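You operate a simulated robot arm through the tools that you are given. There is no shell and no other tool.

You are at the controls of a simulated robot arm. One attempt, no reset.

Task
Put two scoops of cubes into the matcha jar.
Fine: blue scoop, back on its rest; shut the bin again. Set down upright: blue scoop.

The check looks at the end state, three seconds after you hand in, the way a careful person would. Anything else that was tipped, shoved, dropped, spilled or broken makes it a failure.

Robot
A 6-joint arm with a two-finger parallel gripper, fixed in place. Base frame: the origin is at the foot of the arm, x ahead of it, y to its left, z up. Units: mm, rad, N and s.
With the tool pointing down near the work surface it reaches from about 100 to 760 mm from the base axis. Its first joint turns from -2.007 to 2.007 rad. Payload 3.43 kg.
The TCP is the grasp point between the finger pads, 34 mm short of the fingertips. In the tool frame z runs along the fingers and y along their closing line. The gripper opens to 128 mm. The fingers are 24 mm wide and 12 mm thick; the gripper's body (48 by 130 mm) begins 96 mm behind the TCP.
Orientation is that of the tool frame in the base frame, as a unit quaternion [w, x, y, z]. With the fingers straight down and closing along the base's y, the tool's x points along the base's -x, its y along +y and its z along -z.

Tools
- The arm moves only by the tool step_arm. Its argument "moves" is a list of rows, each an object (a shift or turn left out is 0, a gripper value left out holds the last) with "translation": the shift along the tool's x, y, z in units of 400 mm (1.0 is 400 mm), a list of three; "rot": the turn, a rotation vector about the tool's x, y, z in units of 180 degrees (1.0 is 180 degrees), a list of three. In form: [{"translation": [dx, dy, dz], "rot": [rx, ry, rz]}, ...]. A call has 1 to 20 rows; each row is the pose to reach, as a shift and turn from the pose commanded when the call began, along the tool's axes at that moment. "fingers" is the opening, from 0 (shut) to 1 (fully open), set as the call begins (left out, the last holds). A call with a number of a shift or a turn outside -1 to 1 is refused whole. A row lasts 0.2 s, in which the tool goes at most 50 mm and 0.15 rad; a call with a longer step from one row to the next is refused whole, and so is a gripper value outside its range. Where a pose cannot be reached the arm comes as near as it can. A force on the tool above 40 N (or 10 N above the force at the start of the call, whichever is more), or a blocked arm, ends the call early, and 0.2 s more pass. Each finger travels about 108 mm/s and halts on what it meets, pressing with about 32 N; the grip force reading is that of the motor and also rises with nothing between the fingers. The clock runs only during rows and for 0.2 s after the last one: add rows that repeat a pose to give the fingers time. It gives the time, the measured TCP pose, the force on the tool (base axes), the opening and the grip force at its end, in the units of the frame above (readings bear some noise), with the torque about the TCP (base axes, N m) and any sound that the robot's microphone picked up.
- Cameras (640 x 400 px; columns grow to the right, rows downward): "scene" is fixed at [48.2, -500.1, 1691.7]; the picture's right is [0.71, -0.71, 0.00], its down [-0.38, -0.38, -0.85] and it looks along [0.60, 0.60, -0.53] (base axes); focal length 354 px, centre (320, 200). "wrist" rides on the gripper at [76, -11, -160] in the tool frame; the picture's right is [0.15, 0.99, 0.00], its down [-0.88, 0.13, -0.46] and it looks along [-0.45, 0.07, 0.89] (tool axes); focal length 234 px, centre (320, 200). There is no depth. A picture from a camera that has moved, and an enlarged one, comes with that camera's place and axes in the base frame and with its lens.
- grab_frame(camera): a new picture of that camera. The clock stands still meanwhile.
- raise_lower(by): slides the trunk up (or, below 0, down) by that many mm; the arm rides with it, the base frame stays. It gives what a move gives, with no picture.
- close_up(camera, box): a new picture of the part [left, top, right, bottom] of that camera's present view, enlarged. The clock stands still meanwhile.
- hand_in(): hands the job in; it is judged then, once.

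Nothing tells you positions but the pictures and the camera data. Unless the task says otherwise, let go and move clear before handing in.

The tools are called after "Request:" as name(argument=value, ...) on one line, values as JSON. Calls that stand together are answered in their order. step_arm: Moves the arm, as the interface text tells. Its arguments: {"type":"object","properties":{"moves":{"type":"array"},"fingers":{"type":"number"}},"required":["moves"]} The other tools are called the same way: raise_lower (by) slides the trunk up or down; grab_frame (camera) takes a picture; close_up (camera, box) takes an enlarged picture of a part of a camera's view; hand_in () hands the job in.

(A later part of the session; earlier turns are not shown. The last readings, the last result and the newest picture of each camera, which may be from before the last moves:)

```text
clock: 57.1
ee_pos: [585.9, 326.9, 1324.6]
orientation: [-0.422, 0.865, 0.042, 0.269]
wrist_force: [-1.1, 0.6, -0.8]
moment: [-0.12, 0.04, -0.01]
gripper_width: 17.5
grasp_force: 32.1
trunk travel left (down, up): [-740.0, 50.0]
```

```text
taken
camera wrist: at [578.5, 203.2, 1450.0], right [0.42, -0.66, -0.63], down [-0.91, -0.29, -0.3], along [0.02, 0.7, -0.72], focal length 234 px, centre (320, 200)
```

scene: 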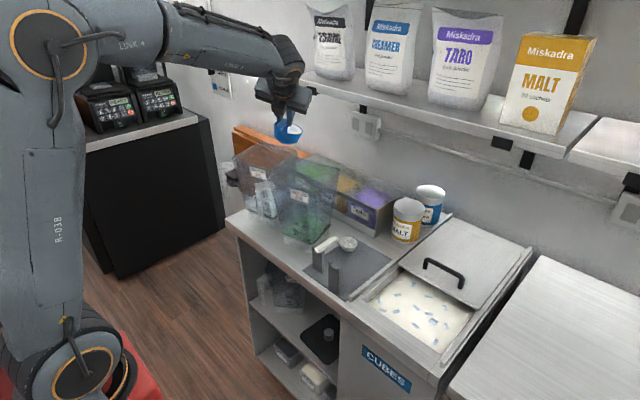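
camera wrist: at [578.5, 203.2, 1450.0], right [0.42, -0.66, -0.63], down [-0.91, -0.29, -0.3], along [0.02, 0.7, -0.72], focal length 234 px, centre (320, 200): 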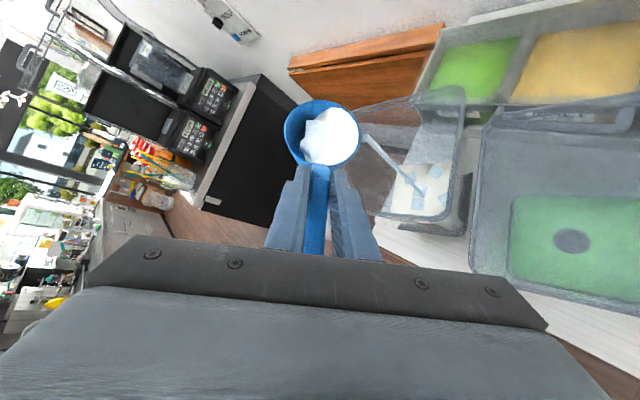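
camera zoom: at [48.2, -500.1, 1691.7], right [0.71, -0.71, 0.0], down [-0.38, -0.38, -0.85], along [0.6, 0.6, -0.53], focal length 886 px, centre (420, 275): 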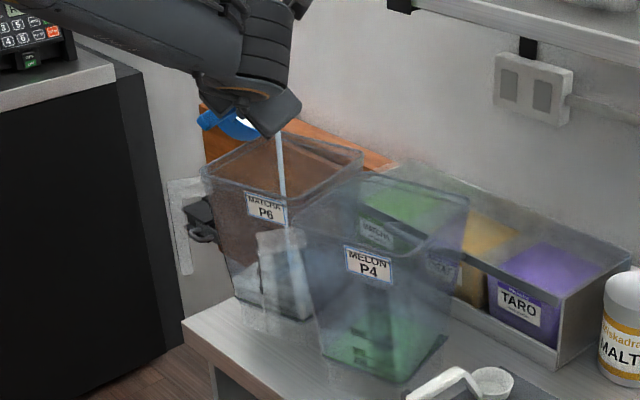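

Pouring has begun: a stream of cubes runs from the lip straight into the MATCHA P6 jar. I'll carry on rolling to 120° and hold there to empty the bowl.

Request:
step_arm(moves=[{"translation": [0.0039, 0.0268, -0.0039], "rot": [0.0295, 0, 0.0295]}, {"translation": [0.0078, 0.0535, -0.0078], "rot": [0.0589, 0, 0.0589]}, {"translation": [0.0117, 0.0768, -0.0117], "rot": [0.0884, 0, 0.0884]}, {"translation": [0.0155, 0.1, -0.0155], "rot": [0.1179, 0, 0.1179]}, {"translation": [0.0233, 0.1127, -0.0233], "rot": [0.1473, 0, 0.1473]}, {"translation": [0.031, 0.1253, -0.031], "rot": [0.1768, 0, 0.1768]}, {"translation": [0.0432, 0.1248, -0.0433], "rot": [0.2062, 0, 0.2062]}, {"translation": [0.0553, 0.1243, -0.0555], "rot": [0.2357, 0, 0.2357]}, {"translation": [0.0666, 0.1172, -0.0667], "rot": [0.2651, 0, 0.2651]}, {"translation": [0.0778, 0.11, -0.0778], "rot": [0.2946, 0, 0.2946]}, {"translation": [0.0778, 0.11, -0.0778], "rot": [0.2946, 0, 0.2946]}, {"translation": [0.0778, 0.11, -0.0778], "rot": [0.2946, 0, 0.2946]}, {"translation": [0.0778, 0.11, -0.0778], "rot": [0.2946, 0, 0.2946]}])

Request:
grab_frame(camera="wrist")

Request:
close_up(camera="scene", box=[190, 90, 370, 250])

```text
clock: 59.9
ee_pos: [612.7, 269.8, 1324.4]
orientation: [0.822, -0.523, 0.224, -0.013]
wrist_force: [-0.1, -0.6, -0.7]
moment: [-0.04, 0.07, -0.02]
gripper_width: 17.1
grasp_force: 32.1
trunk travel left (down, up): [-740.0, 50.0]
```

```text
taken
camera wrist: at [621.6, 110.0, 1250.6], right [-0.08, 0.41, -0.91], down [-0.99, -0.11, 0.04], along [-0.08, 0.91, 0.42], focal length 234 px, centre (320, 200)
```

wrist: 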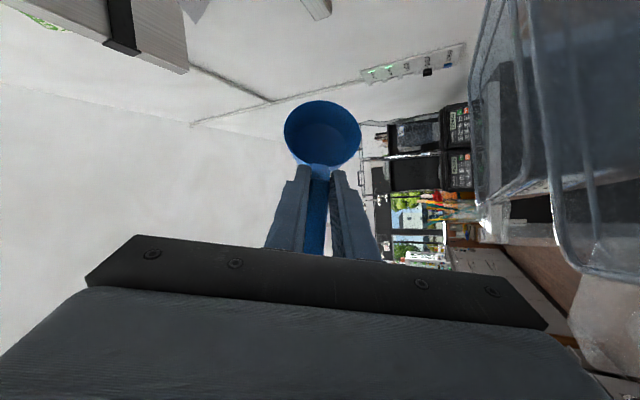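

```text
2.50 times, centred on (280, 170) of scene
camera zoom: at [48.2, -500.1, 1691.7], right [0.71, -0.71, 0.0], down [-0.38, -0.38, -0.85], along [0.6, 0.6, -0.53], focal length 886 px, centre (420, 275)
```

zoom: 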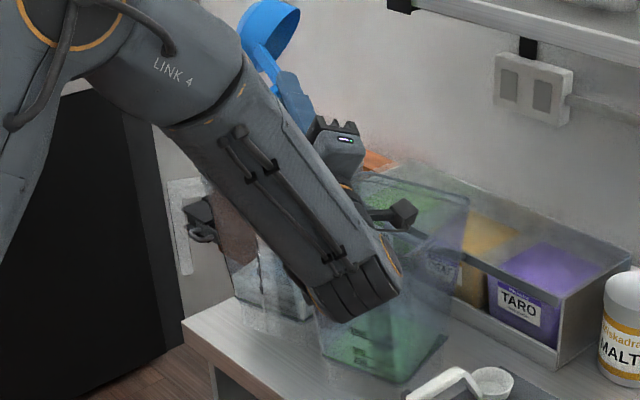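

The bowl is empty and no contact forces show. I'll roll back to level, raising slightly to clear the rims.

Request:
step_arm(moves=[{"translation": [0.0022, -0.0077, 0.0011], "rot": [-0.02946, 0, -0.02946]}, {"translation": [0.0045, -0.0154, 0.0022], "rot": [-0.05893, 0, -0.05893]}, {"translation": [0.0067, -0.0231, 0.0033], "rot": [-0.08839, 0, -0.08839]}, {"translation": [0.009, -0.0308, 0.0044], "rot": [-0.11785, 0, -0.11785]}, {"translation": [0.0112, -0.0384, 0.0054], "rot": [-0.14731, 0, -0.14731]}, {"translation": [0.0134, -0.0461, 0.0065], "rot": [-0.17678, 0, -0.17678]}, {"translation": [0.0157, -0.0538, 0.0076], "rot": [-0.20624, 0, -0.20624]}, {"translation": [0.0179, -0.0615, 0.0087], "rot": [-0.2357, 0, -0.2357]}, {"translation": [0.0179, -0.0615, 0.0087], "rot": [-0.26516, 0, -0.26516]}, {"translation": [0.0179, -0.0615, 0.0087], "rot": [-0.29463, 0, -0.29463]}, {"translation": [0.0179, -0.0615, 0.0087], "rot": [-0.32409, 0, -0.32409]}, {"translation": [0.0179, -0.0615, 0.0087], "rot": [-0.35355, 0, -0.35355]}, {"translation": [0.0179, -0.0615, 0.0087], "rot": [-0.38302, 0, -0.38302]}, {"translation": [0.0179, -0.0615, 0.0087], "rot": [-0.41248, 0, -0.41248]}, {"translation": [0.0179, -0.0615, 0.0087], "rot": [-0.44194, 0, -0.44194]}, {"translation": [0.0179, -0.0615, 0.0087], "rot": [-0.455, 0, -0.455]}])

Request:
grab_frame(camera="wrist")

Request:
close_up(camera="scene", box=[190, 90, 370, 250])

Request:
grab_frame(camera="scene")

```text
clock: 63.3
ee_pos: [625.0, 260.2, 1345.0]
orientation: [-0.115, 0.904, 0.187, 0.366]
wrist_force: [0.9, 0.6, -0.6]
moment: [-0.03, 0.04, 0.0]
gripper_width: 17.0
grasp_force: 31.6
trunk travel left (down, up): [-740.0, 50.0]
```

```text
taken
camera wrist: at [571.2, 235.5, 1511.2], right [0.51, -0.86, 0.03], down [-0.81, -0.5, -0.31], along [0.28, 0.13, -0.95], focal length 234 px, centre (320, 200)
```

wrist: 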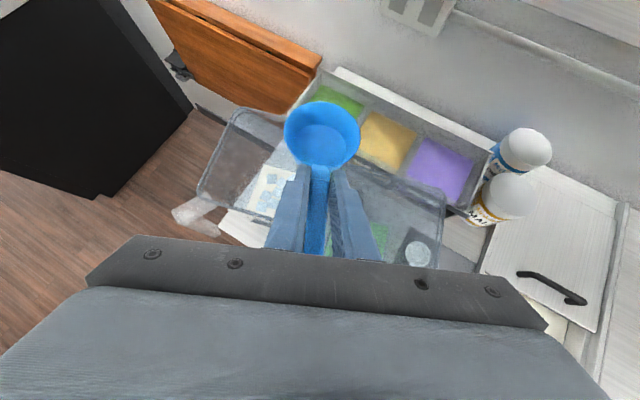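

```text
2.50 times, centred on (280, 170) of scene
camera zoom: at [48.2, -500.1, 1691.7], right [0.71, -0.71, 0.0], down [-0.38, -0.38, -0.85], along [0.6, 0.6, -0.53], focal length 886 px, centre (420, 275)
```

zoom: 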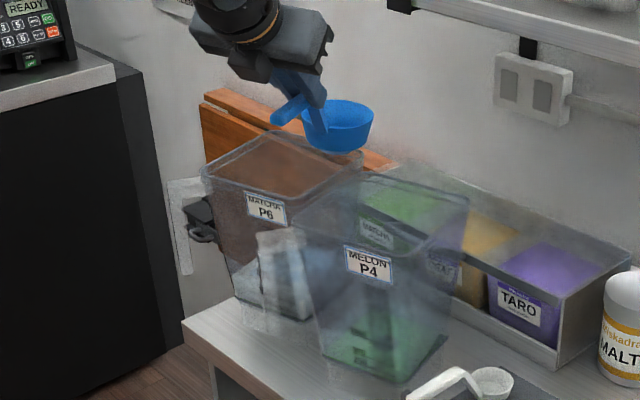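

```text
taken
```

scene: 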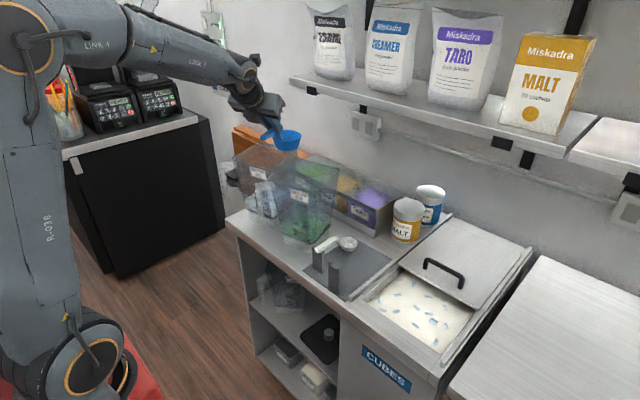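

The jar now shows one portion of cubes, the bowl is empty, and nothing spilled. I'll return to the bin the same way for the second scoop.

Request:
step_arm(moves=[{"translation": [-0.0102, 0.0446, -0.0147], "rot": [-0.0046, 0.0002, 0.0033]}, {"translation": [-0.0306, 0.1337, -0.0441], "rot": [-0.0138, 0.0006, 0.01]}, {"translation": [-0.0523, 0.2284, -0.0754], "rot": [-0.0235, 0.0011, 0.0171]}, {"translation": [-0.074, 0.3231, -0.1066], "rot": [-0.0333, 0.0015, 0.0241]}, {"translation": [-0.0956, 0.4178, -0.1379], "rot": [-0.0431, 0.002, 0.0312]}, {"translation": [-0.1173, 0.5124, -0.1691], "rot": [-0.0528, 0.0024, 0.0383]}, {"translation": [-0.1275, 0.557, -0.1838], "rot": [-0.0574, 0.0026, 0.0416]}, {"translation": [-0.1275, 0.557, -0.1838], "rot": [-0.0574, 0.0026, 0.0416]}])

```text
clock: 65.1
ee_pos: [641.7, 18.6, 1344.4]
orientation: [-0.059, 0.92, 0.094, 0.377]
wrist_force: [0.7, 0.6, -2.2]
moment: [-0.02, 0.07, -0.03]
gripper_width: 17.3
grasp_force: 31.7
trunk travel left (down, up): [-740.0, 50.0]
```

Request:
step_arm(moves=[{"translation": [-0.0084, 0.0473, -0.011], "rot": [-0.0046, 0.0002, 0.0033]}, {"translation": [-0.0253, 0.1419, -0.0331], "rot": [-0.0138, 0.0006, 0.0098]}, {"translation": [-0.0432, 0.2424, -0.0566], "rot": [-0.0237, 0.001, 0.0168]}, {"translation": [-0.0611, 0.343, -0.08], "rot": [-0.0335, 0.0014, 0.0238]}, {"translation": [-0.079, 0.4435, -0.1035], "rot": [-0.0433, 0.0018, 0.0308]}, {"translation": [-0.0969, 0.544, -0.127], "rot": [-0.0531, 0.0022, 0.0377]}, {"translation": [-0.1053, 0.5913, -0.138], "rot": [-0.0577, 0.0024, 0.041]}, {"translation": [-0.1053, 0.5913, -0.138], "rot": [-0.0577, 0.0024, 0.041]}])

Request:
raise_lower(by=-215)

Request:
grab_frame(camera="wrist")

Request:
grab_frame(camera="scene")

```text
clock: 66.9
ee_pos: [624.5, -227.7, 1346.2]
orientation: [0.001, 0.924, 0.0, 0.382]
wrist_force: [-0.5, 0.3, -0.6]
moment: [0.02, 0.06, -0.04]
gripper_width: 17.2
grasp_force: 32.0
trunk travel left (down, up): [-740.0, 50.0]
```

```text
clock: 69.2
ee_pos: [621.6, -225.4, 1130.7]
orientation: [0.001, 0.924, -0.001, 0.382]
wrist_force: [-0.1, -0.7, 0.1]
moment: [0.02, 0.04, -0.04]
gripper_width: 17.0
grasp_force: 31.2
trunk travel left (down, up): [-525.0, 265.0]
```

```text
taken
camera wrist: at [563.9, -213.2, 1296.8], right [0.1, -0.99, 0.1], down [-0.95, -0.13, -0.3], along [0.31, -0.07, -0.95], focal length 234 px, centre (320, 200)
```

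wrist: 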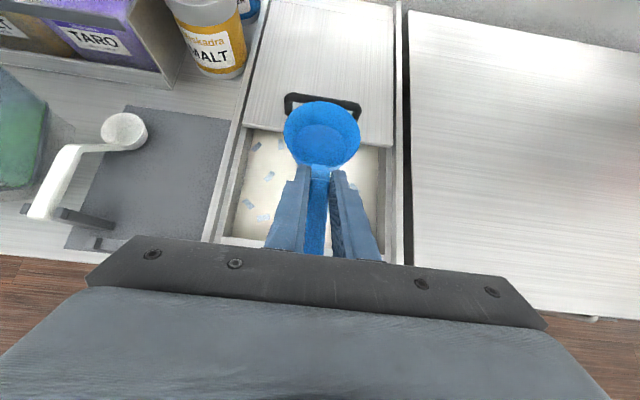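

```text
taken
```

scene: 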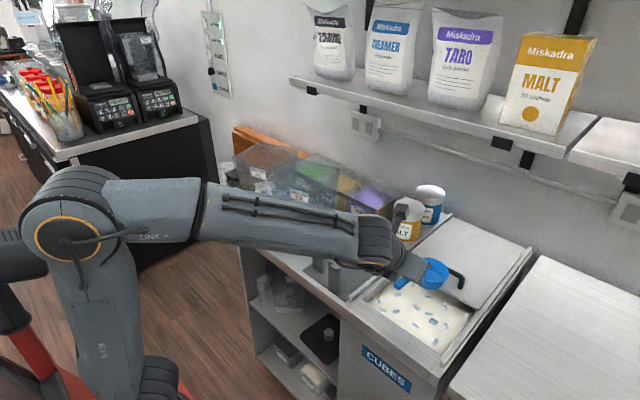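

I'm back over the bin with an empty scoop and the same grip. I'll pitch the bowl down 50° again, then lower the trunk 80 mm so the arm posture matches the first dig.

Request:
step_arm(moves=[{"translation": [0.0405, 0, 0.023], "rot": [0, -0.0397, 0]}, {"translation": [0.081, 0, 0.046], "rot": [0, -0.0794, 0]}, {"translation": [0.081, 0, 0.046], "rot": [0, -0.119, 0]}, {"translation": [0.081, 0, 0.046], "rot": [0, -0.1587, 0]}, {"translation": [0.081, 0, 0.046], "rot": [0, -0.1984, 0]}, {"translation": [0.081, 0, 0.046], "rot": [0, -0.2381, 0]}, {"translation": [0.081, 0, 0.046], "rot": [0, -0.2778, 0]}, {"translation": [0.081, 0, 0.046], "rot": [0, -0.2778, 0]}])

Request:
raise_lower(by=-80)

Request:
close_up(camera="scene", box=[340, 210, 500, 330])

Request:
grab_frame(camera="wrist")

```text
clock: 71.0
ee_pos: [659.8, -224.7, 1140.5]
orientation: [0.0, 0.999, -0.002, -0.045]
wrist_force: [-0.3, -0.1, -0.5]
moment: [-0.03, 0.0, -0.01]
gripper_width: 17.1
grasp_force: 31.9
trunk travel left (down, up): [-525.0, 265.0]
```

```text
clock: 72.2
ee_pos: [659.4, -225.4, 1060.7]
orientation: [0.001, 0.999, -0.001, -0.044]
wrist_force: [-0.9, 0.4, -0.5]
moment: [-0.01, 0.03, 0.0]
gripper_width: 16.9
grasp_force: 31.7
trunk travel left (down, up): [-445.0, 345.0]
```

```text
3.33 times, centred on (420, 270) of scene
camera zoom: at [48.2, -500.1, 1691.7], right [0.71, -0.71, 0.0], down [-0.38, -0.38, -0.85], along [0.6, 0.6, -0.53], focal length 1181 px, centre (-13, -33)
```

zoom: 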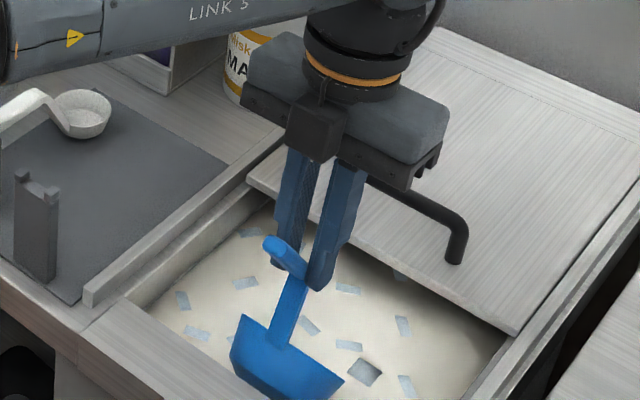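

```text
taken
camera wrist: at [748.6, -213.6, 1212.3], right [0.14, -0.99, -0.01], down [-0.84, -0.13, 0.53], along [-0.53, -0.07, -0.85], focal length 234 px, centre (320, 200)
```

wrist: 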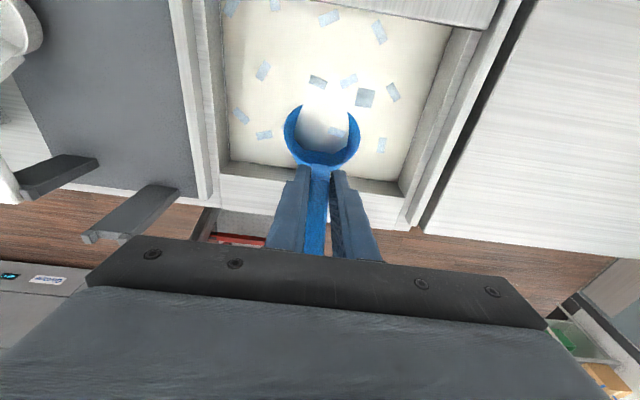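

Set up as before. I'll plunge the rest of the way and repeat the sweep, finishing a couple of millimetres higher so the handle doesn't touch the front lip.

Request:
step_arm(moves=[{"translation": [0.0037, 0, 0.0423]}, {"translation": [0.0076, 0, 0.0864]}, {"translation": [-0.0046, 0, 0.1224], "rot": [0, 0.0444, 0]}, {"translation": [-0.0137, 0, 0.1505], "rot": [0, 0.0889, 0]}, {"translation": [-0.0243, 0, 0.17], "rot": [0, 0.1333, 0]}, {"translation": [-0.0375, 0, 0.1847], "rot": [0, 0.1778, 0]}, {"translation": [-0.0526, 0, 0.2021], "rot": [0, 0.2222, 0]}, {"translation": [-0.0607, 0, 0.2153], "rot": [0, 0.2556, 0]}, {"translation": [-0.0685, 0, 0.2211], "rot": [0, 0.2778, 0]}, {"translation": [-0.0685, 0, 0.2211], "rot": [0, 0.2778, 0]}])

Request:
step_arm(moves=[{"translation": [0.018, 0, -0.018]}, {"translation": [0.036, 0, -0.036]}, {"translation": [0.062, 0, -0.062]}, {"translation": [0.088, 0, -0.088]}, {"translation": [0.115, 0, -0.115]}, {"translation": [0.135, 0, -0.135]}, {"translation": [0.135, 0, -0.135]}])

Request:
close_up(camera="wrist", box=[220, 50, 460, 250])

Request:
close_up(camera="scene", box=[340, 210, 500, 330])

```text
clock: 74.3
ee_pos: [624.3, -225.5, 976.3]
orientation: [0.002, 0.924, 0.0, 0.384]
wrist_force: [-0.5, 2.1, 8.9]
moment: [0.04, 0.4, 0.0]
gripper_width: 17.4
grasp_force: 31.6
trunk travel left (down, up): [-445.0, 345.0]
```

```text
clock: 76.0
ee_pos: [625.1, -226.1, 1051.6]
orientation: [0.002, 0.924, -0.001, 0.382]
wrist_force: [-0.5, 0.3, -1.9]
moment: [0.0, 0.1, 0.0]
gripper_width: 17.0
grasp_force: 32.0
trunk travel left (down, up): [-445.0, 345.0]
```

```text
2.00 times, centred on (340, 150) of wrist
camera zoom: at [564.6, -214.0, 1217.0], right [0.1, -0.99, 0.1], down [-0.95, -0.13, -0.3], along [0.31, -0.07, -0.95], focal length 468 px, centre (280, 300)
```

zoom: 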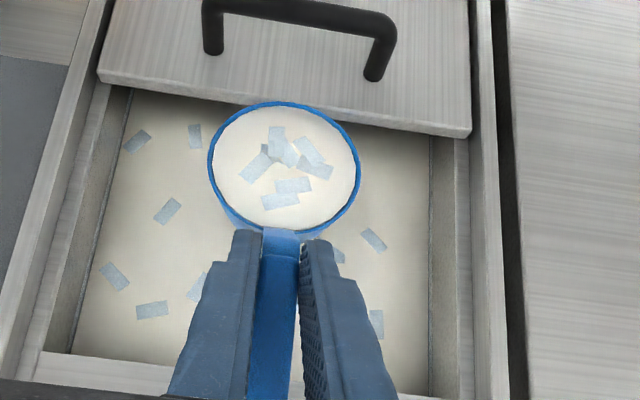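

```text
3.33 times, centred on (420, 270) of scene
camera zoom: at [48.2, -500.1, 1691.7], right [0.71, -0.71, 0.0], down [-0.38, -0.38, -0.85], along [0.6, 0.6, -0.53], focal length 1181 px, centre (-13, -33)
```

zoom: 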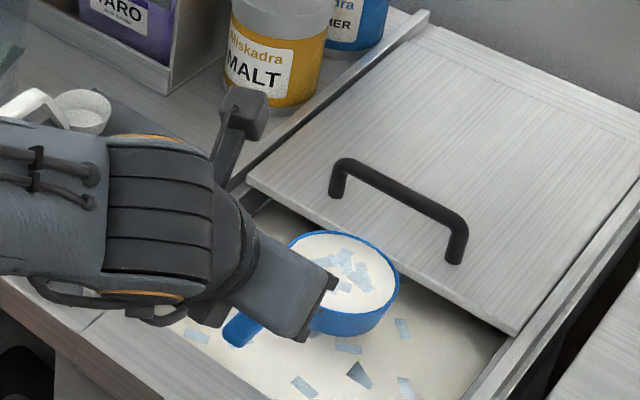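

The second scoop is full and level too. I'll raise the trunk and repeat the same gentle transfer toward the jar.

Request:
raise_lower(by=295)

Request:
step_arm(moves=[{"translation": [0.001, -0.0225, 0.001], "rot": [0.0018, 0, -0.0018]}, {"translation": [0.0025, -0.075, 0.0025], "rot": [0.0059, 0, -0.0059]}, {"translation": [0.005, -0.15, 0.005], "rot": [0.0118, 0, -0.0118]}, {"translation": [0.0075, -0.225, 0.0075], "rot": [0.0177, 0, -0.0177]}, {"translation": [0.01, -0.3, 0.01], "rot": [0.0236, 0, -0.0236]}, {"translation": [0.0125, -0.375, 0.0125], "rot": [0.0295, 0, -0.0295]}, {"translation": [0.015, -0.45, 0.015], "rot": [0.0354, 0, -0.0354]}, {"translation": [0.0175, -0.525, 0.0175], "rot": [0.0413, 0, -0.0413]}, {"translation": [0.02, -0.6, 0.02], "rot": [0.0472, 0, -0.0472]}, {"translation": [0.0225, -0.675, 0.0225], "rot": [0.0531, 0, -0.0531]}, {"translation": [0.024, -0.7275, 0.024], "rot": [0.0572, 0, -0.0572]}, {"translation": [0.025, -0.75, 0.025], "rot": [0.059, 0, -0.059]}, {"translation": [0.025, -0.75, 0.025], "rot": [0.059, 0, -0.059]}])

Request:
grab_frame(camera="wrist")

```text
clock: 78.9
ee_pos: [625.0, -224.9, 1346.4]
orientation: [0.001, 0.924, -0.001, 0.382]
wrist_force: [-0.3, 0.2, -1.1]
moment: [0.01, 0.11, 0.02]
gripper_width: 17.2
grasp_force: 32.3
trunk travel left (down, up): [-740.0, 50.0]
```

```text
clock: 81.7
ee_pos: [638.7, 75.5, 1344.8]
orientation: [-0.049, 0.916, 0.119, 0.379]
wrist_force: [0.1, -0.1, -1.4]
moment: [0.01, 0.09, -0.01]
gripper_width: 17.5
grasp_force: 31.9
trunk travel left (down, up): [-740.0, 50.0]
```

```text
taken
camera wrist: at [577.8, 71.3, 1511.7], right [0.35, -0.93, 0.1], down [-0.88, -0.37, -0.3], along [0.32, 0.01, -0.95], focal length 234 px, centre (320, 200)
```

wrist: 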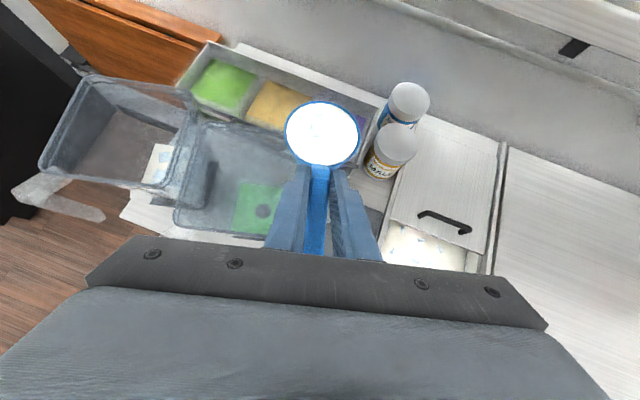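

Still level and full. Next, the second half of the swing to just before the pouring position.

Request:
step_arm(moves=[{"translation": [0.0014, -0.0224, 0.0018], "rot": [0.002, 0, -0.002]}, {"translation": [0.0049, -0.0785, 0.0064], "rot": [0.0072, 0, -0.0072]}, {"translation": [0.0098, -0.157, 0.0129], "rot": [0.0143, 0, -0.0143]}, {"translation": [0.0147, -0.2355, 0.0193], "rot": [0.0215, 0, -0.0215]}, {"translation": [0.0196, -0.314, 0.0258], "rot": [0.0286, 0, -0.0286]}, {"translation": [0.0245, -0.3926, 0.0322], "rot": [0.0358, 0, -0.0358]}, {"translation": [0.0294, -0.4711, 0.0386], "rot": [0.0429, 0, -0.0429]}, {"translation": [0.0333, -0.5328, 0.0437], "rot": [0.0485, 0, -0.0485]}, {"translation": [0.035, -0.5608, 0.046], "rot": [0.0511, 0, -0.0511]}, {"translation": [0.035, -0.5608, 0.046], "rot": [0.0511, 0, -0.0511]}])

Request:
grab_frame(camera="wrist")

Request:
close_up(camera="scene", box=[190, 90, 370, 250])

```text
clock: 83.9
ee_pos: [606.2, 293.5, 1344.1]
orientation: [-0.096, 0.896, 0.226, 0.371]
wrist_force: [0.8, -0.3, -2.4]
moment: [-0.04, 0.1, 0.01]
gripper_width: 17.4
grasp_force: 32.2
out of reach, approached as far as the arm can: row 9, 10
trunk travel left (down, up): [-740.0, 50.0]
```

```text
taken
camera wrist: at [548.7, 275.2, 1509.9], right [0.56, -0.82, 0.1], down [-0.77, -0.56, -0.3], along [0.3, 0.09, -0.95], focal length 234 px, centre (320, 200)
```

wrist: 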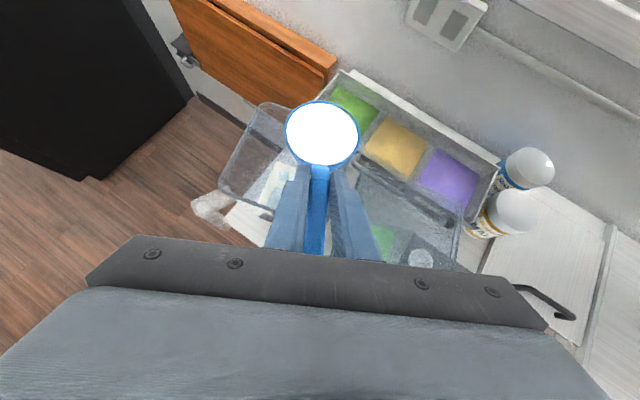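

```text
2.50 times, centred on (280, 170) of scene
camera zoom: at [48.2, -500.1, 1691.7], right [0.71, -0.71, 0.0], down [-0.38, -0.38, -0.85], along [0.6, 0.6, -0.53], focal length 886 px, centre (420, 275)
```

zoom: 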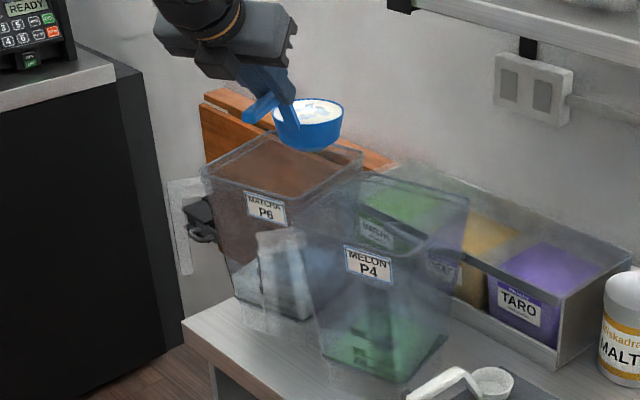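

Full and level at the jar, close to the wrist limit, so I'll rotate into the reachable side first. I'll start the roll to about 20° while shifting the lip over the jar centre.

Request:
step_arm(moves=[{"translation": [-0.0009, -0.017, 0.0014], "rot": [0.0191, 0.0009, 0.027]}, {"translation": [-0.0026, -0.0511, 0.0041], "rot": [0.0382, 0.0018, 0.0541]}, {"translation": [-0.0048, -0.0937, 0.0074], "rot": [0.0541, 0.0026, 0.0766]}, {"translation": [-0.007, -0.1362, 0.0108], "rot": [0.0637, 0.003, 0.0901]}, {"translation": [-0.0087, -0.1703, 0.0135], "rot": [0.0637, 0.003, 0.0901]}, {"translation": [-0.0087, -0.1703, 0.0135], "rot": [0.0637, 0.003, 0.0901]}])

Request:
grab_frame(camera="wrist")

```text
clock: 85.3
ee_pos: [575.7, 354.8, 1336.2]
orientation: [-0.234, 0.904, 0.13, 0.333]
wrist_force: [0.6, -0.3, -2.0]
moment: [-0.09, 0.05, -0.02]
gripper_width: 17.4
grasp_force: 31.5
trunk travel left (down, up): [-740.0, 50.0]
```

```text
taken
camera wrist: at [540.4, 289.3, 1496.4], right [0.49, -0.84, -0.23], down [-0.85, -0.41, -0.32], along [0.17, 0.36, -0.92], focal length 234 px, centre (320, 200)
```

wrist: 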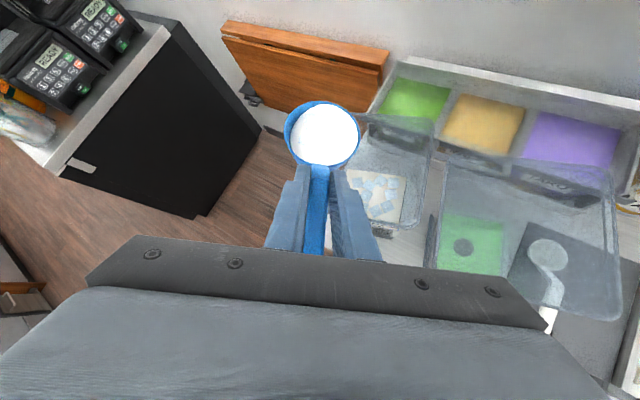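

The position is right and the jar mouth lines up with the lip as before. I'll roll through to 120° over the jar and hold.

Request:
step_arm(moves=[{"translation": [-0.0016, 0.0128, -0.002], "rot": [0.0196, 0, 0.0196]}, {"translation": [-0.0031, 0.0256, -0.004], "rot": [0.0393, 0, 0.0393]}, {"translation": [-0.0041, 0.051, -0.0028], "rot": [0.0687, 0, 0.0687]}, {"translation": [-0.005, 0.0764, -0.0016], "rot": [0.0982, 0, 0.0982]}, {"translation": [-0.0095, 0.1029, 0.0031], "rot": [0.1277, 0, 0.1277]}, {"translation": [-0.0139, 0.1294, 0.0078], "rot": [0.1571, 0, 0.1571]}, {"translation": [-0.0172, 0.1527, 0.0116], "rot": [0.1866, 0, 0.1866]}, {"translation": [-0.0205, 0.176, 0.0153], "rot": [0.216, 0, 0.216]}, {"translation": [-0.0174, 0.1922, 0.0122], "rot": [0.2455, 0, 0.2455]}, {"translation": [-0.0143, 0.2083, 0.009], "rot": [0.275, 0, 0.275]}, {"translation": [-0.003, 0.2152, -0.0022], "rot": [0.3044, 0, 0.3044]}, {"translation": [0.0083, 0.222, -0.0133], "rot": [0.3339, 0, 0.3339]}, {"translation": [0.0206, 0.2224, -0.0256], "rot": [0.3633, 0, 0.3633]}, {"translation": [0.0328, 0.2228, -0.0378], "rot": [0.3928, 0, 0.3928]}, {"translation": [0.0328, 0.2228, -0.0378], "rot": [0.3928, 0, 0.3928]}, {"translation": [0.0328, 0.2228, -0.0378], "rot": [0.3928, 0, 0.3928]}, {"translation": [0.0328, 0.2228, -0.0378], "rot": [0.3928, 0, 0.3928]}])

Request:
grab_frame(camera="wrist")

Request:
close_up(camera="scene", box=[190, 90, 370, 250])

```text
clock: 88.9
ee_pos: [611.0, 271.2, 1325.9]
orientation: [0.82, -0.525, 0.226, -0.018]
wrist_force: [0.5, 0.1, -0.4]
moment: [-0.06, 0.05, 0.0]
gripper_width: 17.1
grasp_force: 31.8
trunk travel left (down, up): [-740.0, 50.0]
```

```text
taken
camera wrist: at [619.1, 109.6, 1252.9], right [-0.07, 0.4, -0.91], down [-0.99, -0.1, 0.04], along [-0.07, 0.91, 0.41], focal length 234 px, centre (320, 200)
```

wrist: 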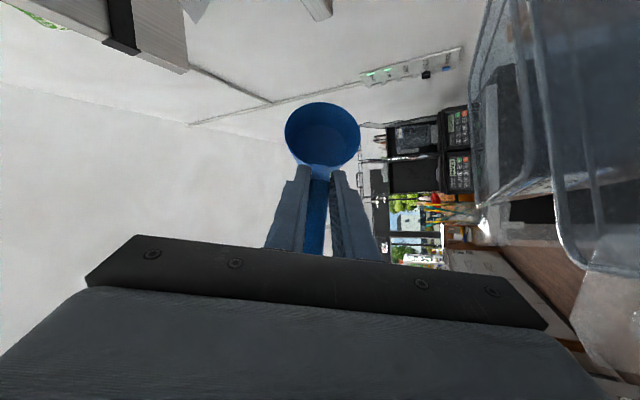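

```text
2.50 times, centred on (280, 170) of scene
camera zoom: at [48.2, -500.1, 1691.7], right [0.71, -0.71, 0.0], down [-0.38, -0.38, -0.85], along [0.6, 0.6, -0.53], focal length 886 px, centre (420, 275)
```

zoom: 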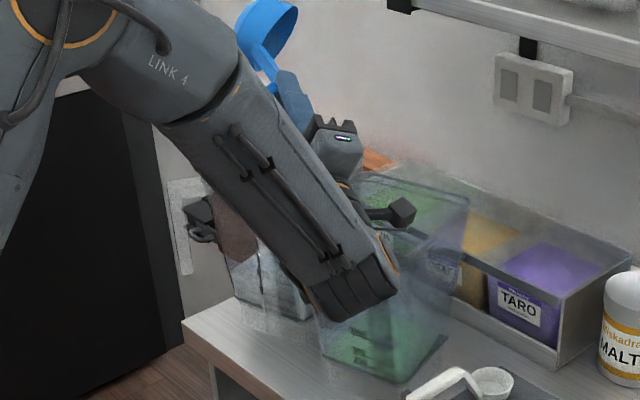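

Empty again. I'll roll back to level the same way.

Request:
step_arm(moves=[{"translation": [0.0022, -0.0077, 0.0011], "rot": [-0.02946, 0, -0.02946]}, {"translation": [0.0045, -0.0154, 0.0022], "rot": [-0.05893, 0, -0.05893]}, {"translation": [0.0067, -0.0231, 0.0033], "rot": [-0.08839, 0, -0.08839]}, {"translation": [0.009, -0.0308, 0.0044], "rot": [-0.11785, 0, -0.11785]}, {"translation": [0.0112, -0.0384, 0.0054], "rot": [-0.14731, 0, -0.14731]}, {"translation": [0.0134, -0.0461, 0.0065], "rot": [-0.17678, 0, -0.17678]}, {"translation": [0.0157, -0.0538, 0.0076], "rot": [-0.20624, 0, -0.20624]}, {"translation": [0.0179, -0.0615, 0.0087], "rot": [-0.2357, 0, -0.2357]}, {"translation": [0.0179, -0.0615, 0.0087], "rot": [-0.26516, 0, -0.26516]}, {"translation": [0.0179, -0.0615, 0.0087], "rot": [-0.29463, 0, -0.29463]}, {"translation": [0.0179, -0.0615, 0.0087], "rot": [-0.32409, 0, -0.32409]}, {"translation": [0.0179, -0.0615, 0.0087], "rot": [-0.35355, 0, -0.35355]}, {"translation": [0.0179, -0.0615, 0.0087], "rot": [-0.38302, 0, -0.38302]}, {"translation": [0.0179, -0.0615, 0.0087], "rot": [-0.41248, 0, -0.41248]}, {"translation": [0.0179, -0.0615, 0.0087], "rot": [-0.44194, 0, -0.44194]}, {"translation": [0.0179, -0.0615, 0.0087], "rot": [-0.455, 0, -0.455]}])

Request:
grab_frame(camera="wrist")

Request:
close_up(camera="scene", box=[190, 90, 370, 250])

```text
clock: 92.3
ee_pos: [624.6, 259.7, 1345.7]
orientation: [-0.11, 0.906, 0.183, 0.366]
wrist_force: [-0.4, -0.6, -0.2]
moment: [-0.01, 0.02, -0.01]
gripper_width: 17.0
grasp_force: 31.7
trunk travel left (down, up): [-740.0, 50.0]
```

```text
taken
camera wrist: at [570.1, 236.8, 1511.4], right [0.51, -0.86, 0.04], down [-0.81, -0.49, -0.31], along [0.28, 0.12, -0.95], focal length 234 px, centre (320, 200)
```

wrist: 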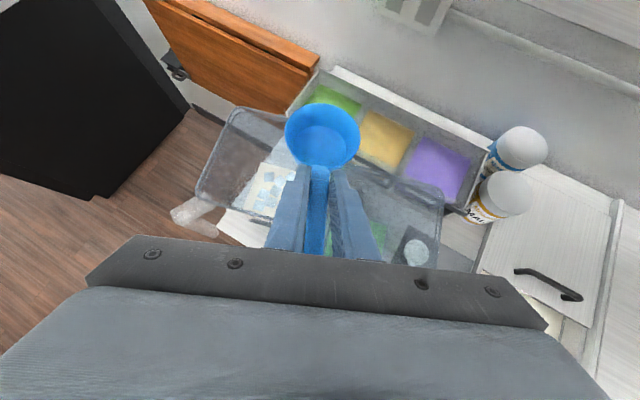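

```text
2.50 times, centred on (280, 170) of scene
camera zoom: at [48.2, -500.1, 1691.7], right [0.71, -0.71, 0.0], down [-0.38, -0.38, -0.85], along [0.6, 0.6, -0.53], focal length 886 px, centre (420, 275)
```

zoom: 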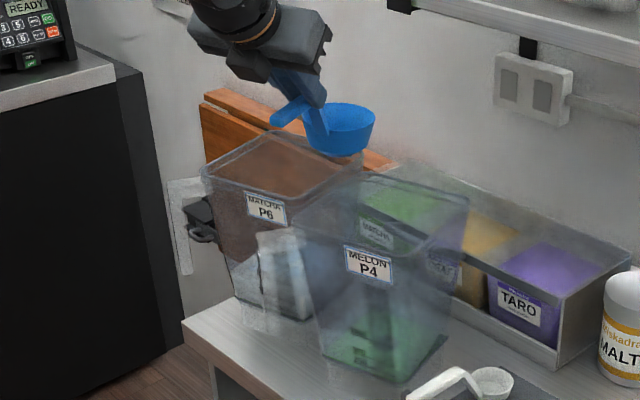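

Both scoops are in the jar and nothing spilled. Now I'll take the scoop back to its rest, first swinging back at height.

Request:
step_arm(moves=[{"translation": [-0.0102, 0.0446, -0.0147], "rot": [-0.0046, 0.0002, 0.0033]}, {"translation": [-0.0306, 0.1337, -0.0441], "rot": [-0.0138, 0.0006, 0.01]}, {"translation": [-0.0523, 0.2284, -0.0754], "rot": [-0.0235, 0.0011, 0.0171]}, {"translation": [-0.074, 0.3231, -0.1066], "rot": [-0.0333, 0.0015, 0.0241]}, {"translation": [-0.0956, 0.4178, -0.1379], "rot": [-0.0431, 0.002, 0.0312]}, {"translation": [-0.1173, 0.5124, -0.1691], "rot": [-0.0528, 0.0024, 0.0383]}, {"translation": [-0.1275, 0.557, -0.1838], "rot": [-0.0574, 0.0026, 0.0416]}, {"translation": [-0.1275, 0.557, -0.1838], "rot": [-0.0574, 0.0026, 0.0416]}])

```text
clock: 94.1
ee_pos: [636.9, 22.5, 1348.3]
orientation: [-0.053, 0.92, 0.09, 0.377]
wrist_force: [0.3, -0.2, -1.5]
moment: [-0.03, 0.03, -0.02]
gripper_width: 16.9
grasp_force: 32.0
trunk travel left (down, up): [-740.0, 50.0]
```

Request:
step_arm(moves=[{"translation": [0.0008, 0.0456, -0.0328], "rot": [-0.0177, 0.0008, 0.0134]}, {"translation": [0.0016, 0.0912, -0.0655], "rot": [-0.0355, 0.0016, 0.0267]}, {"translation": [0.0025, 0.1368, -0.0983], "rot": [-0.0532, 0.0024, 0.0401]}, {"translation": [0.0025, 0.1368, -0.0983], "rot": [-0.0532, 0.0024, 0.0401]}])

Request:
raise_lower(by=-245)

Request:
close_up(camera="wrist", box=[240, 90, 400, 260])

Request:
close_up(camera="scene", box=[320, 210, 390, 260])

```text
clock: 95.1
ee_pos: [623.1, -38.2, 1374.6]
orientation: [0.0, 0.924, -0.001, 0.383]
wrist_force: [0.2, 0.0, -1.2]
moment: [-0.02, 0.04, 0.01]
gripper_width: 16.8
grasp_force: 32.7
trunk travel left (down, up): [-740.0, 50.0]
```

```text
clock: 97.7
ee_pos: [621.8, -38.8, 1128.6]
orientation: [-0.001, 0.924, 0.001, 0.383]
wrist_force: [-0.4, -0.2, -1.0]
moment: [0.0, 0.02, -0.01]
gripper_width: 16.8
grasp_force: 32.2
trunk travel left (down, up): [-495.0, 295.0]
```

```text
2.35 times, centred on (320, 175) of wrist
camera zoom: at [562.2, -26.9, 1294.9], right [0.1, -0.99, 0.1], down [-0.94, -0.13, -0.3], along [0.31, -0.07, -0.95], focal length 551 px, centre (320, 259)
```

zoom: 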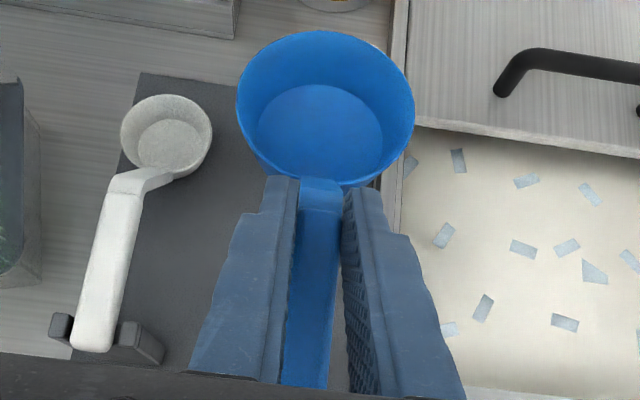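

```text
8.00 times, centred on (355, 235) of scene
camera zoom: at [48.2, -500.1, 1691.7], right [0.71, -0.71, 0.0], down [-0.38, -0.38, -0.85], along [0.6, 0.6, -0.53], focal length 2836 px, centre (40, -80)
```

zoom: 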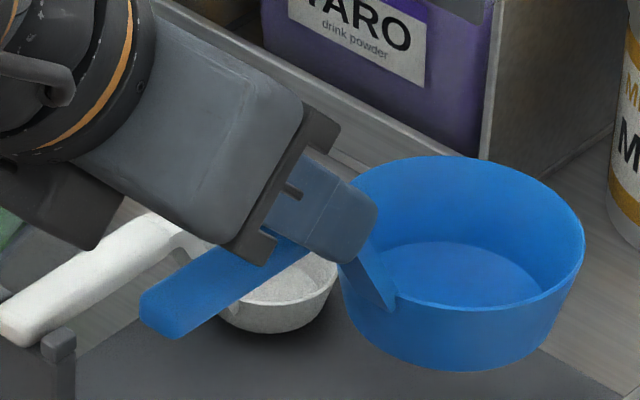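

The scoop has pitched about 2° bowl-down and slid about 4 mm in the grip since the first lift. The background features show I need about -2 mm in x and +2.8 mm in y to line up over the rest. I'll correct the position and the pitch, then compare again.

Request:
step_arm(moves=[{"translation": [-0.0035, -0.007, -0.0035], "rot": [0, 0.0117, 0]}, {"translation": [-0.0035, -0.007, -0.0035], "rot": [0, 0.0117, 0]}, {"translation": [-0.0035, -0.007, -0.0035], "rot": [0, 0.0117, 0]}])

Request:
close_up(camera="wrist", box=[240, 90, 400, 260])

Request:
close_up(camera="scene", box=[320, 210, 390, 260])

```text
clock: 98.5
ee_pos: [620.7, -36.0, 1128.9]
orientation: [0.0, 0.917, 0.0, 0.399]
wrist_force: [0.1, -0.5, -0.4]
moment: [-0.02, 0.02, -0.02]
gripper_width: 17.0
grasp_force: 32.1
trunk travel left (down, up): [-495.0, 295.0]
```

```text
2.35 times, centred on (320, 175) of wrist
camera zoom: at [554.1, -24.0, 1292.3], right [0.1, -0.99, 0.11], down [-0.93, -0.13, -0.33], along [0.35, -0.07, -0.94], focal length 551 px, centre (320, 259)
```

zoom: 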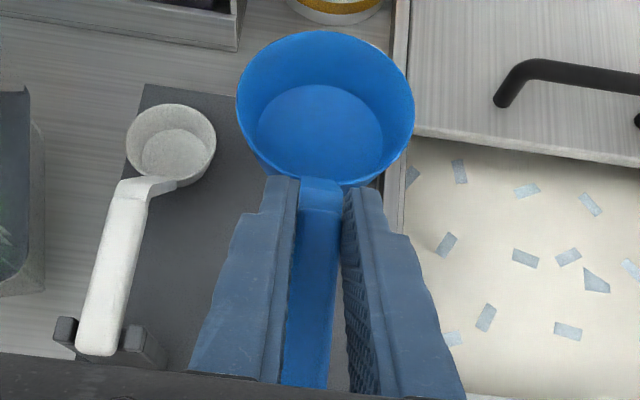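

```text
8.00 times, centred on (355, 235) of scene
camera zoom: at [48.2, -500.1, 1691.7], right [0.71, -0.71, 0.0], down [-0.38, -0.38, -0.85], along [0.6, 0.6, -0.53], focal length 2836 px, centre (40, -80)
```

zoom: 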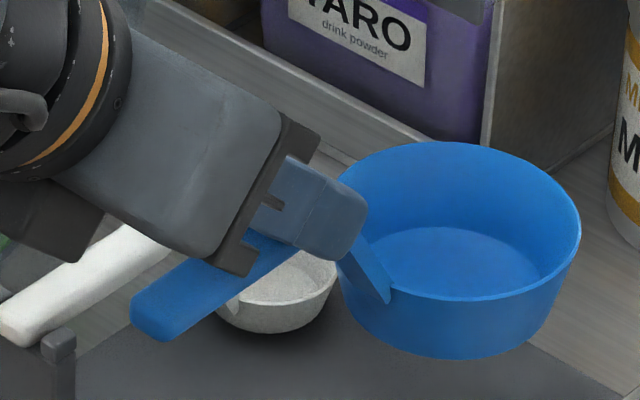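

The scoop is level again and laterally aligned with the rest. I'll descend 40 mm, then check the handle against the fork.

Request:
step_arm(moves=[{"translation": [-0.0252, 0, 0.0219]}, {"translation": [-0.0504, 0, 0.0437]}, {"translation": [-0.0756, 0, 0.0656]}, {"translation": [-0.0756, 0, 0.0656]}])

Request:
close_up(camera="scene", box=[320, 220, 390, 270])

Request:
close_up(camera="wrist", box=[240, 90, 400, 260])

```text
clock: 99.5
ee_pos: [619.2, -36.6, 1089.3]
orientation: [0.0, 0.917, 0.001, 0.399]
wrist_force: [0.3, 0.9, -1.1]
moment: [0.02, 0.03, 0.01]
gripper_width: 17.0
grasp_force: 31.9
trunk travel left (down, up): [-495.0, 295.0]
```

```text
8.00 times, centred on (355, 245) of scene
camera zoom: at [48.2, -500.1, 1691.7], right [0.71, -0.71, 0.0], down [-0.38, -0.38, -0.85], along [0.6, 0.6, -0.53], focal length 2836 px, centre (40, -160)
```

zoom: 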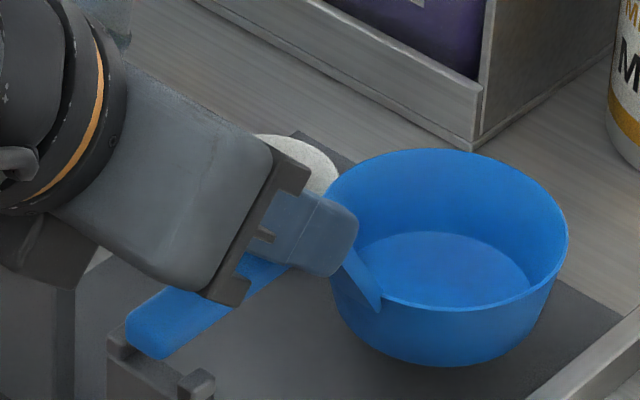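

```text
2.35 times, centred on (320, 175) of wrist
camera zoom: at [552.3, -24.6, 1252.6], right [0.1, -0.99, 0.11], down [-0.93, -0.13, -0.33], along [0.35, -0.07, -0.94], focal length 551 px, centre (320, 259)
```

zoom: 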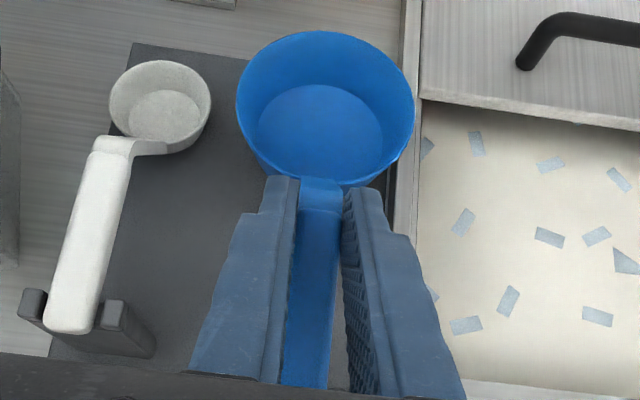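

The handle is right above the fork and aligned. I'll lower another 15 mm gently.

Request:
step_arm(moves=[{"translation": [-0.0092, 0, 0.0085]}, {"translation": [-0.0183, 0, 0.017]}, {"translation": [-0.0274, 0, 0.0256]}, {"translation": [-0.0274, 0, 0.0256]}])

Request:
close_up(camera="scene", box=[320, 220, 390, 270])

```text
clock: 100.5
ee_pos: [618.7, -37.8, 1074.0]
orientation: [0.0, 0.917, 0.0, 0.4]
wrist_force: [0.6, 0.2, -0.3]
moment: [-0.01, 0.06, -0.02]
gripper_width: 17.4
grasp_force: 31.7
trunk travel left (down, up): [-495.0, 295.0]
```

```text
8.00 times, centred on (355, 245) of scene
camera zoom: at [48.2, -500.1, 1691.7], right [0.71, -0.71, 0.0], down [-0.38, -0.38, -0.85], along [0.6, 0.6, -0.53], focal length 2836 px, centre (40, -160)
```

zoom: 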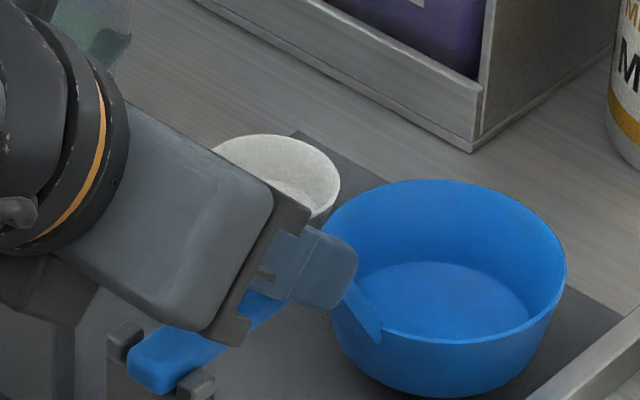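

The handle is seated between the prongs, about 3 mm above its resting height, with no force. I'll lower the last 3–4 mm and check for contact.

Request:
step_arm(moves=[{"translation": [-0.0032, 0, 0.003]}, {"translation": [-0.0064, 0, 0.006]}, {"translation": [-0.0064, 0, 0.006]}])

Request:
close_up(camera="scene", box=[320, 220, 390, 270])

```text
clock: 101.2
ee_pos: [619.1, -38.0, 1071.7]
orientation: [0.0, 0.916, 0.0, 0.4]
wrist_force: [0.9, -2.0, 12.5]
moment: [0.03, 0.68, 0.1]
gripper_width: 17.1
grasp_force: 32.5
trunk travel left (down, up): [-495.0, 295.0]
```

```text
8.00 times, centred on (355, 245) of scene
camera zoom: at [48.2, -500.1, 1691.7], right [0.71, -0.71, 0.0], down [-0.38, -0.38, -0.85], along [0.6, 0.6, -0.53], focal length 2836 px, centre (40, -160)
```

zoom: 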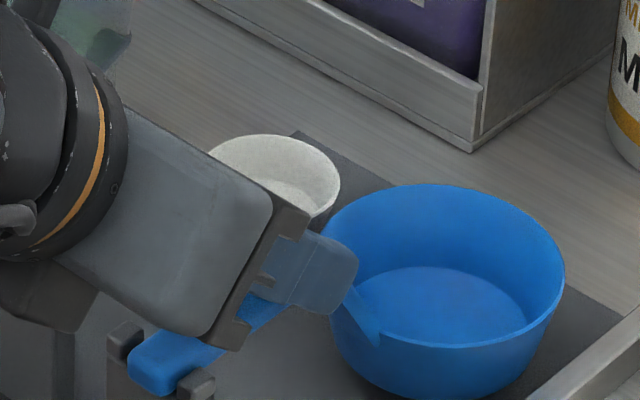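

The handle end is bearing on the fork, and the bowl is within 1–2 mm of the mat. I'll release now.

Request:
step_arm(moves=[{}, {}, {}], fingers=0.35)

Request:
close_up(camera="scene", box=[320, 220, 390, 270])

Request:
close_up(camera="wrist", box=[240, 90, 400, 260])

```text
clock: 102.0
ee_pos: [618.4, -37.1, 1070.6]
orientation: [-0.001, 0.917, 0.002, 0.399]
wrist_force: [0.0, -0.3, 0.7]
moment: [0.01, -0.01, 0.02]
gripper_width: 44.7
grasp_force: 0.1
trunk travel left (down, up): [-495.0, 295.0]
```

```text
8.00 times, centred on (355, 245) of scene
camera zoom: at [48.2, -500.1, 1691.7], right [0.71, -0.71, 0.0], down [-0.38, -0.38, -0.85], along [0.6, 0.6, -0.53], focal length 2836 px, centre (40, -160)
```

zoom: 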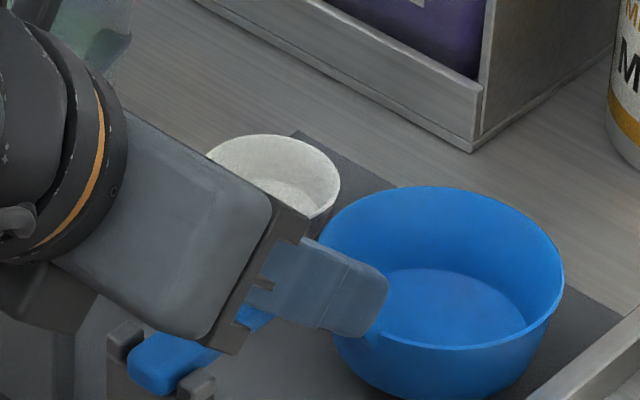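

```text
2.35 times, centred on (320, 175) of wrist
camera zoom: at [552.6, -25.0, 1234.4], right [0.1, -0.99, 0.11], down [-0.93, -0.13, -0.33], along [0.35, -0.07, -0.94], focal length 551 px, centre (320, 259)
```

zoom: 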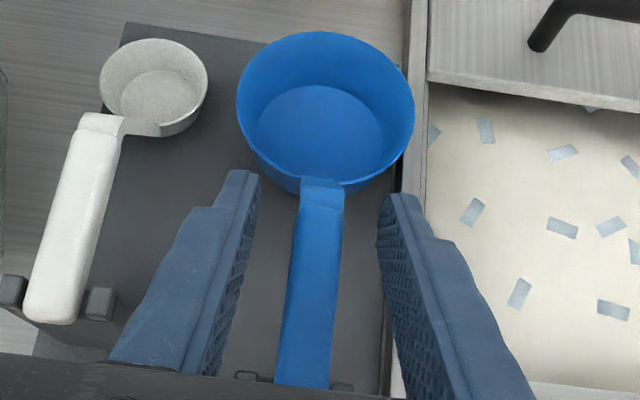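

The scoop is released and sitting on its rest. I'll back straight up and inspect it.

Request:
step_arm(moves=[{"translation": [0.0366, 0, -0.0341]}, {"translation": [0.0732, 0, -0.0682]}, {"translation": [0.1098, 0, -0.1023]}, {"translation": [0.1464, 0, -0.1364]}])

Request:
close_up(camera="scene", box=[300, 215, 400, 285])

Request:
close_up(camera="wrist", box=[240, 90, 400, 260])

```text
clock: 103.0
ee_pos: [618.7, -36.2, 1150.0]
orientation: [0.0, 0.917, -0.001, 0.399]
wrist_force: [0.1, -0.6, -0.4]
moment: [-0.02, 0.0, 0.05]
gripper_width: 44.9
grasp_force: 0.1
trunk travel left (down, up): [-495.0, 295.0]
```

```text
5.71 times, centred on (350, 250) of scene
camera zoom: at [48.2, -500.1, 1691.7], right [0.71, -0.71, 0.0], down [-0.38, -0.38, -0.85], along [0.6, 0.6, -0.53], focal length 2025 px, centre (149, -86)
```

zoom: 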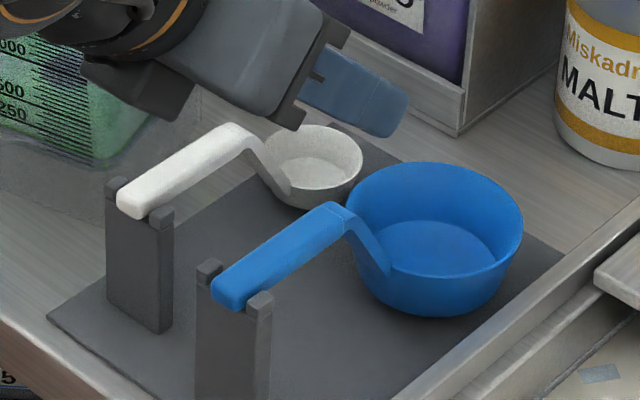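

```text
2.35 times, centred on (320, 175) of wrist
camera zoom: at [552.9, -24.6, 1312.6], right [0.1, -0.99, 0.11], down [-0.93, -0.13, -0.33], along [0.35, -0.07, -0.94], focal length 551 px, centre (320, 259)
```

zoom: 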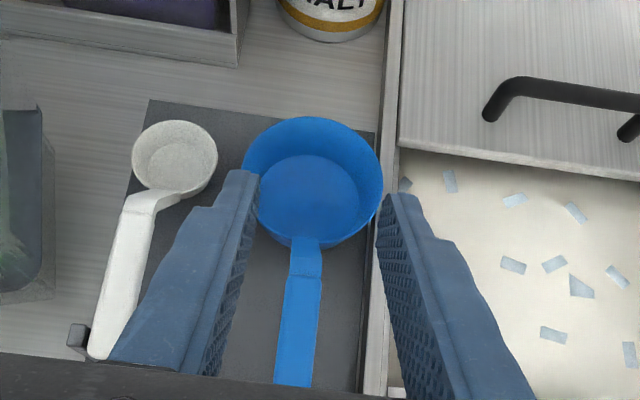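

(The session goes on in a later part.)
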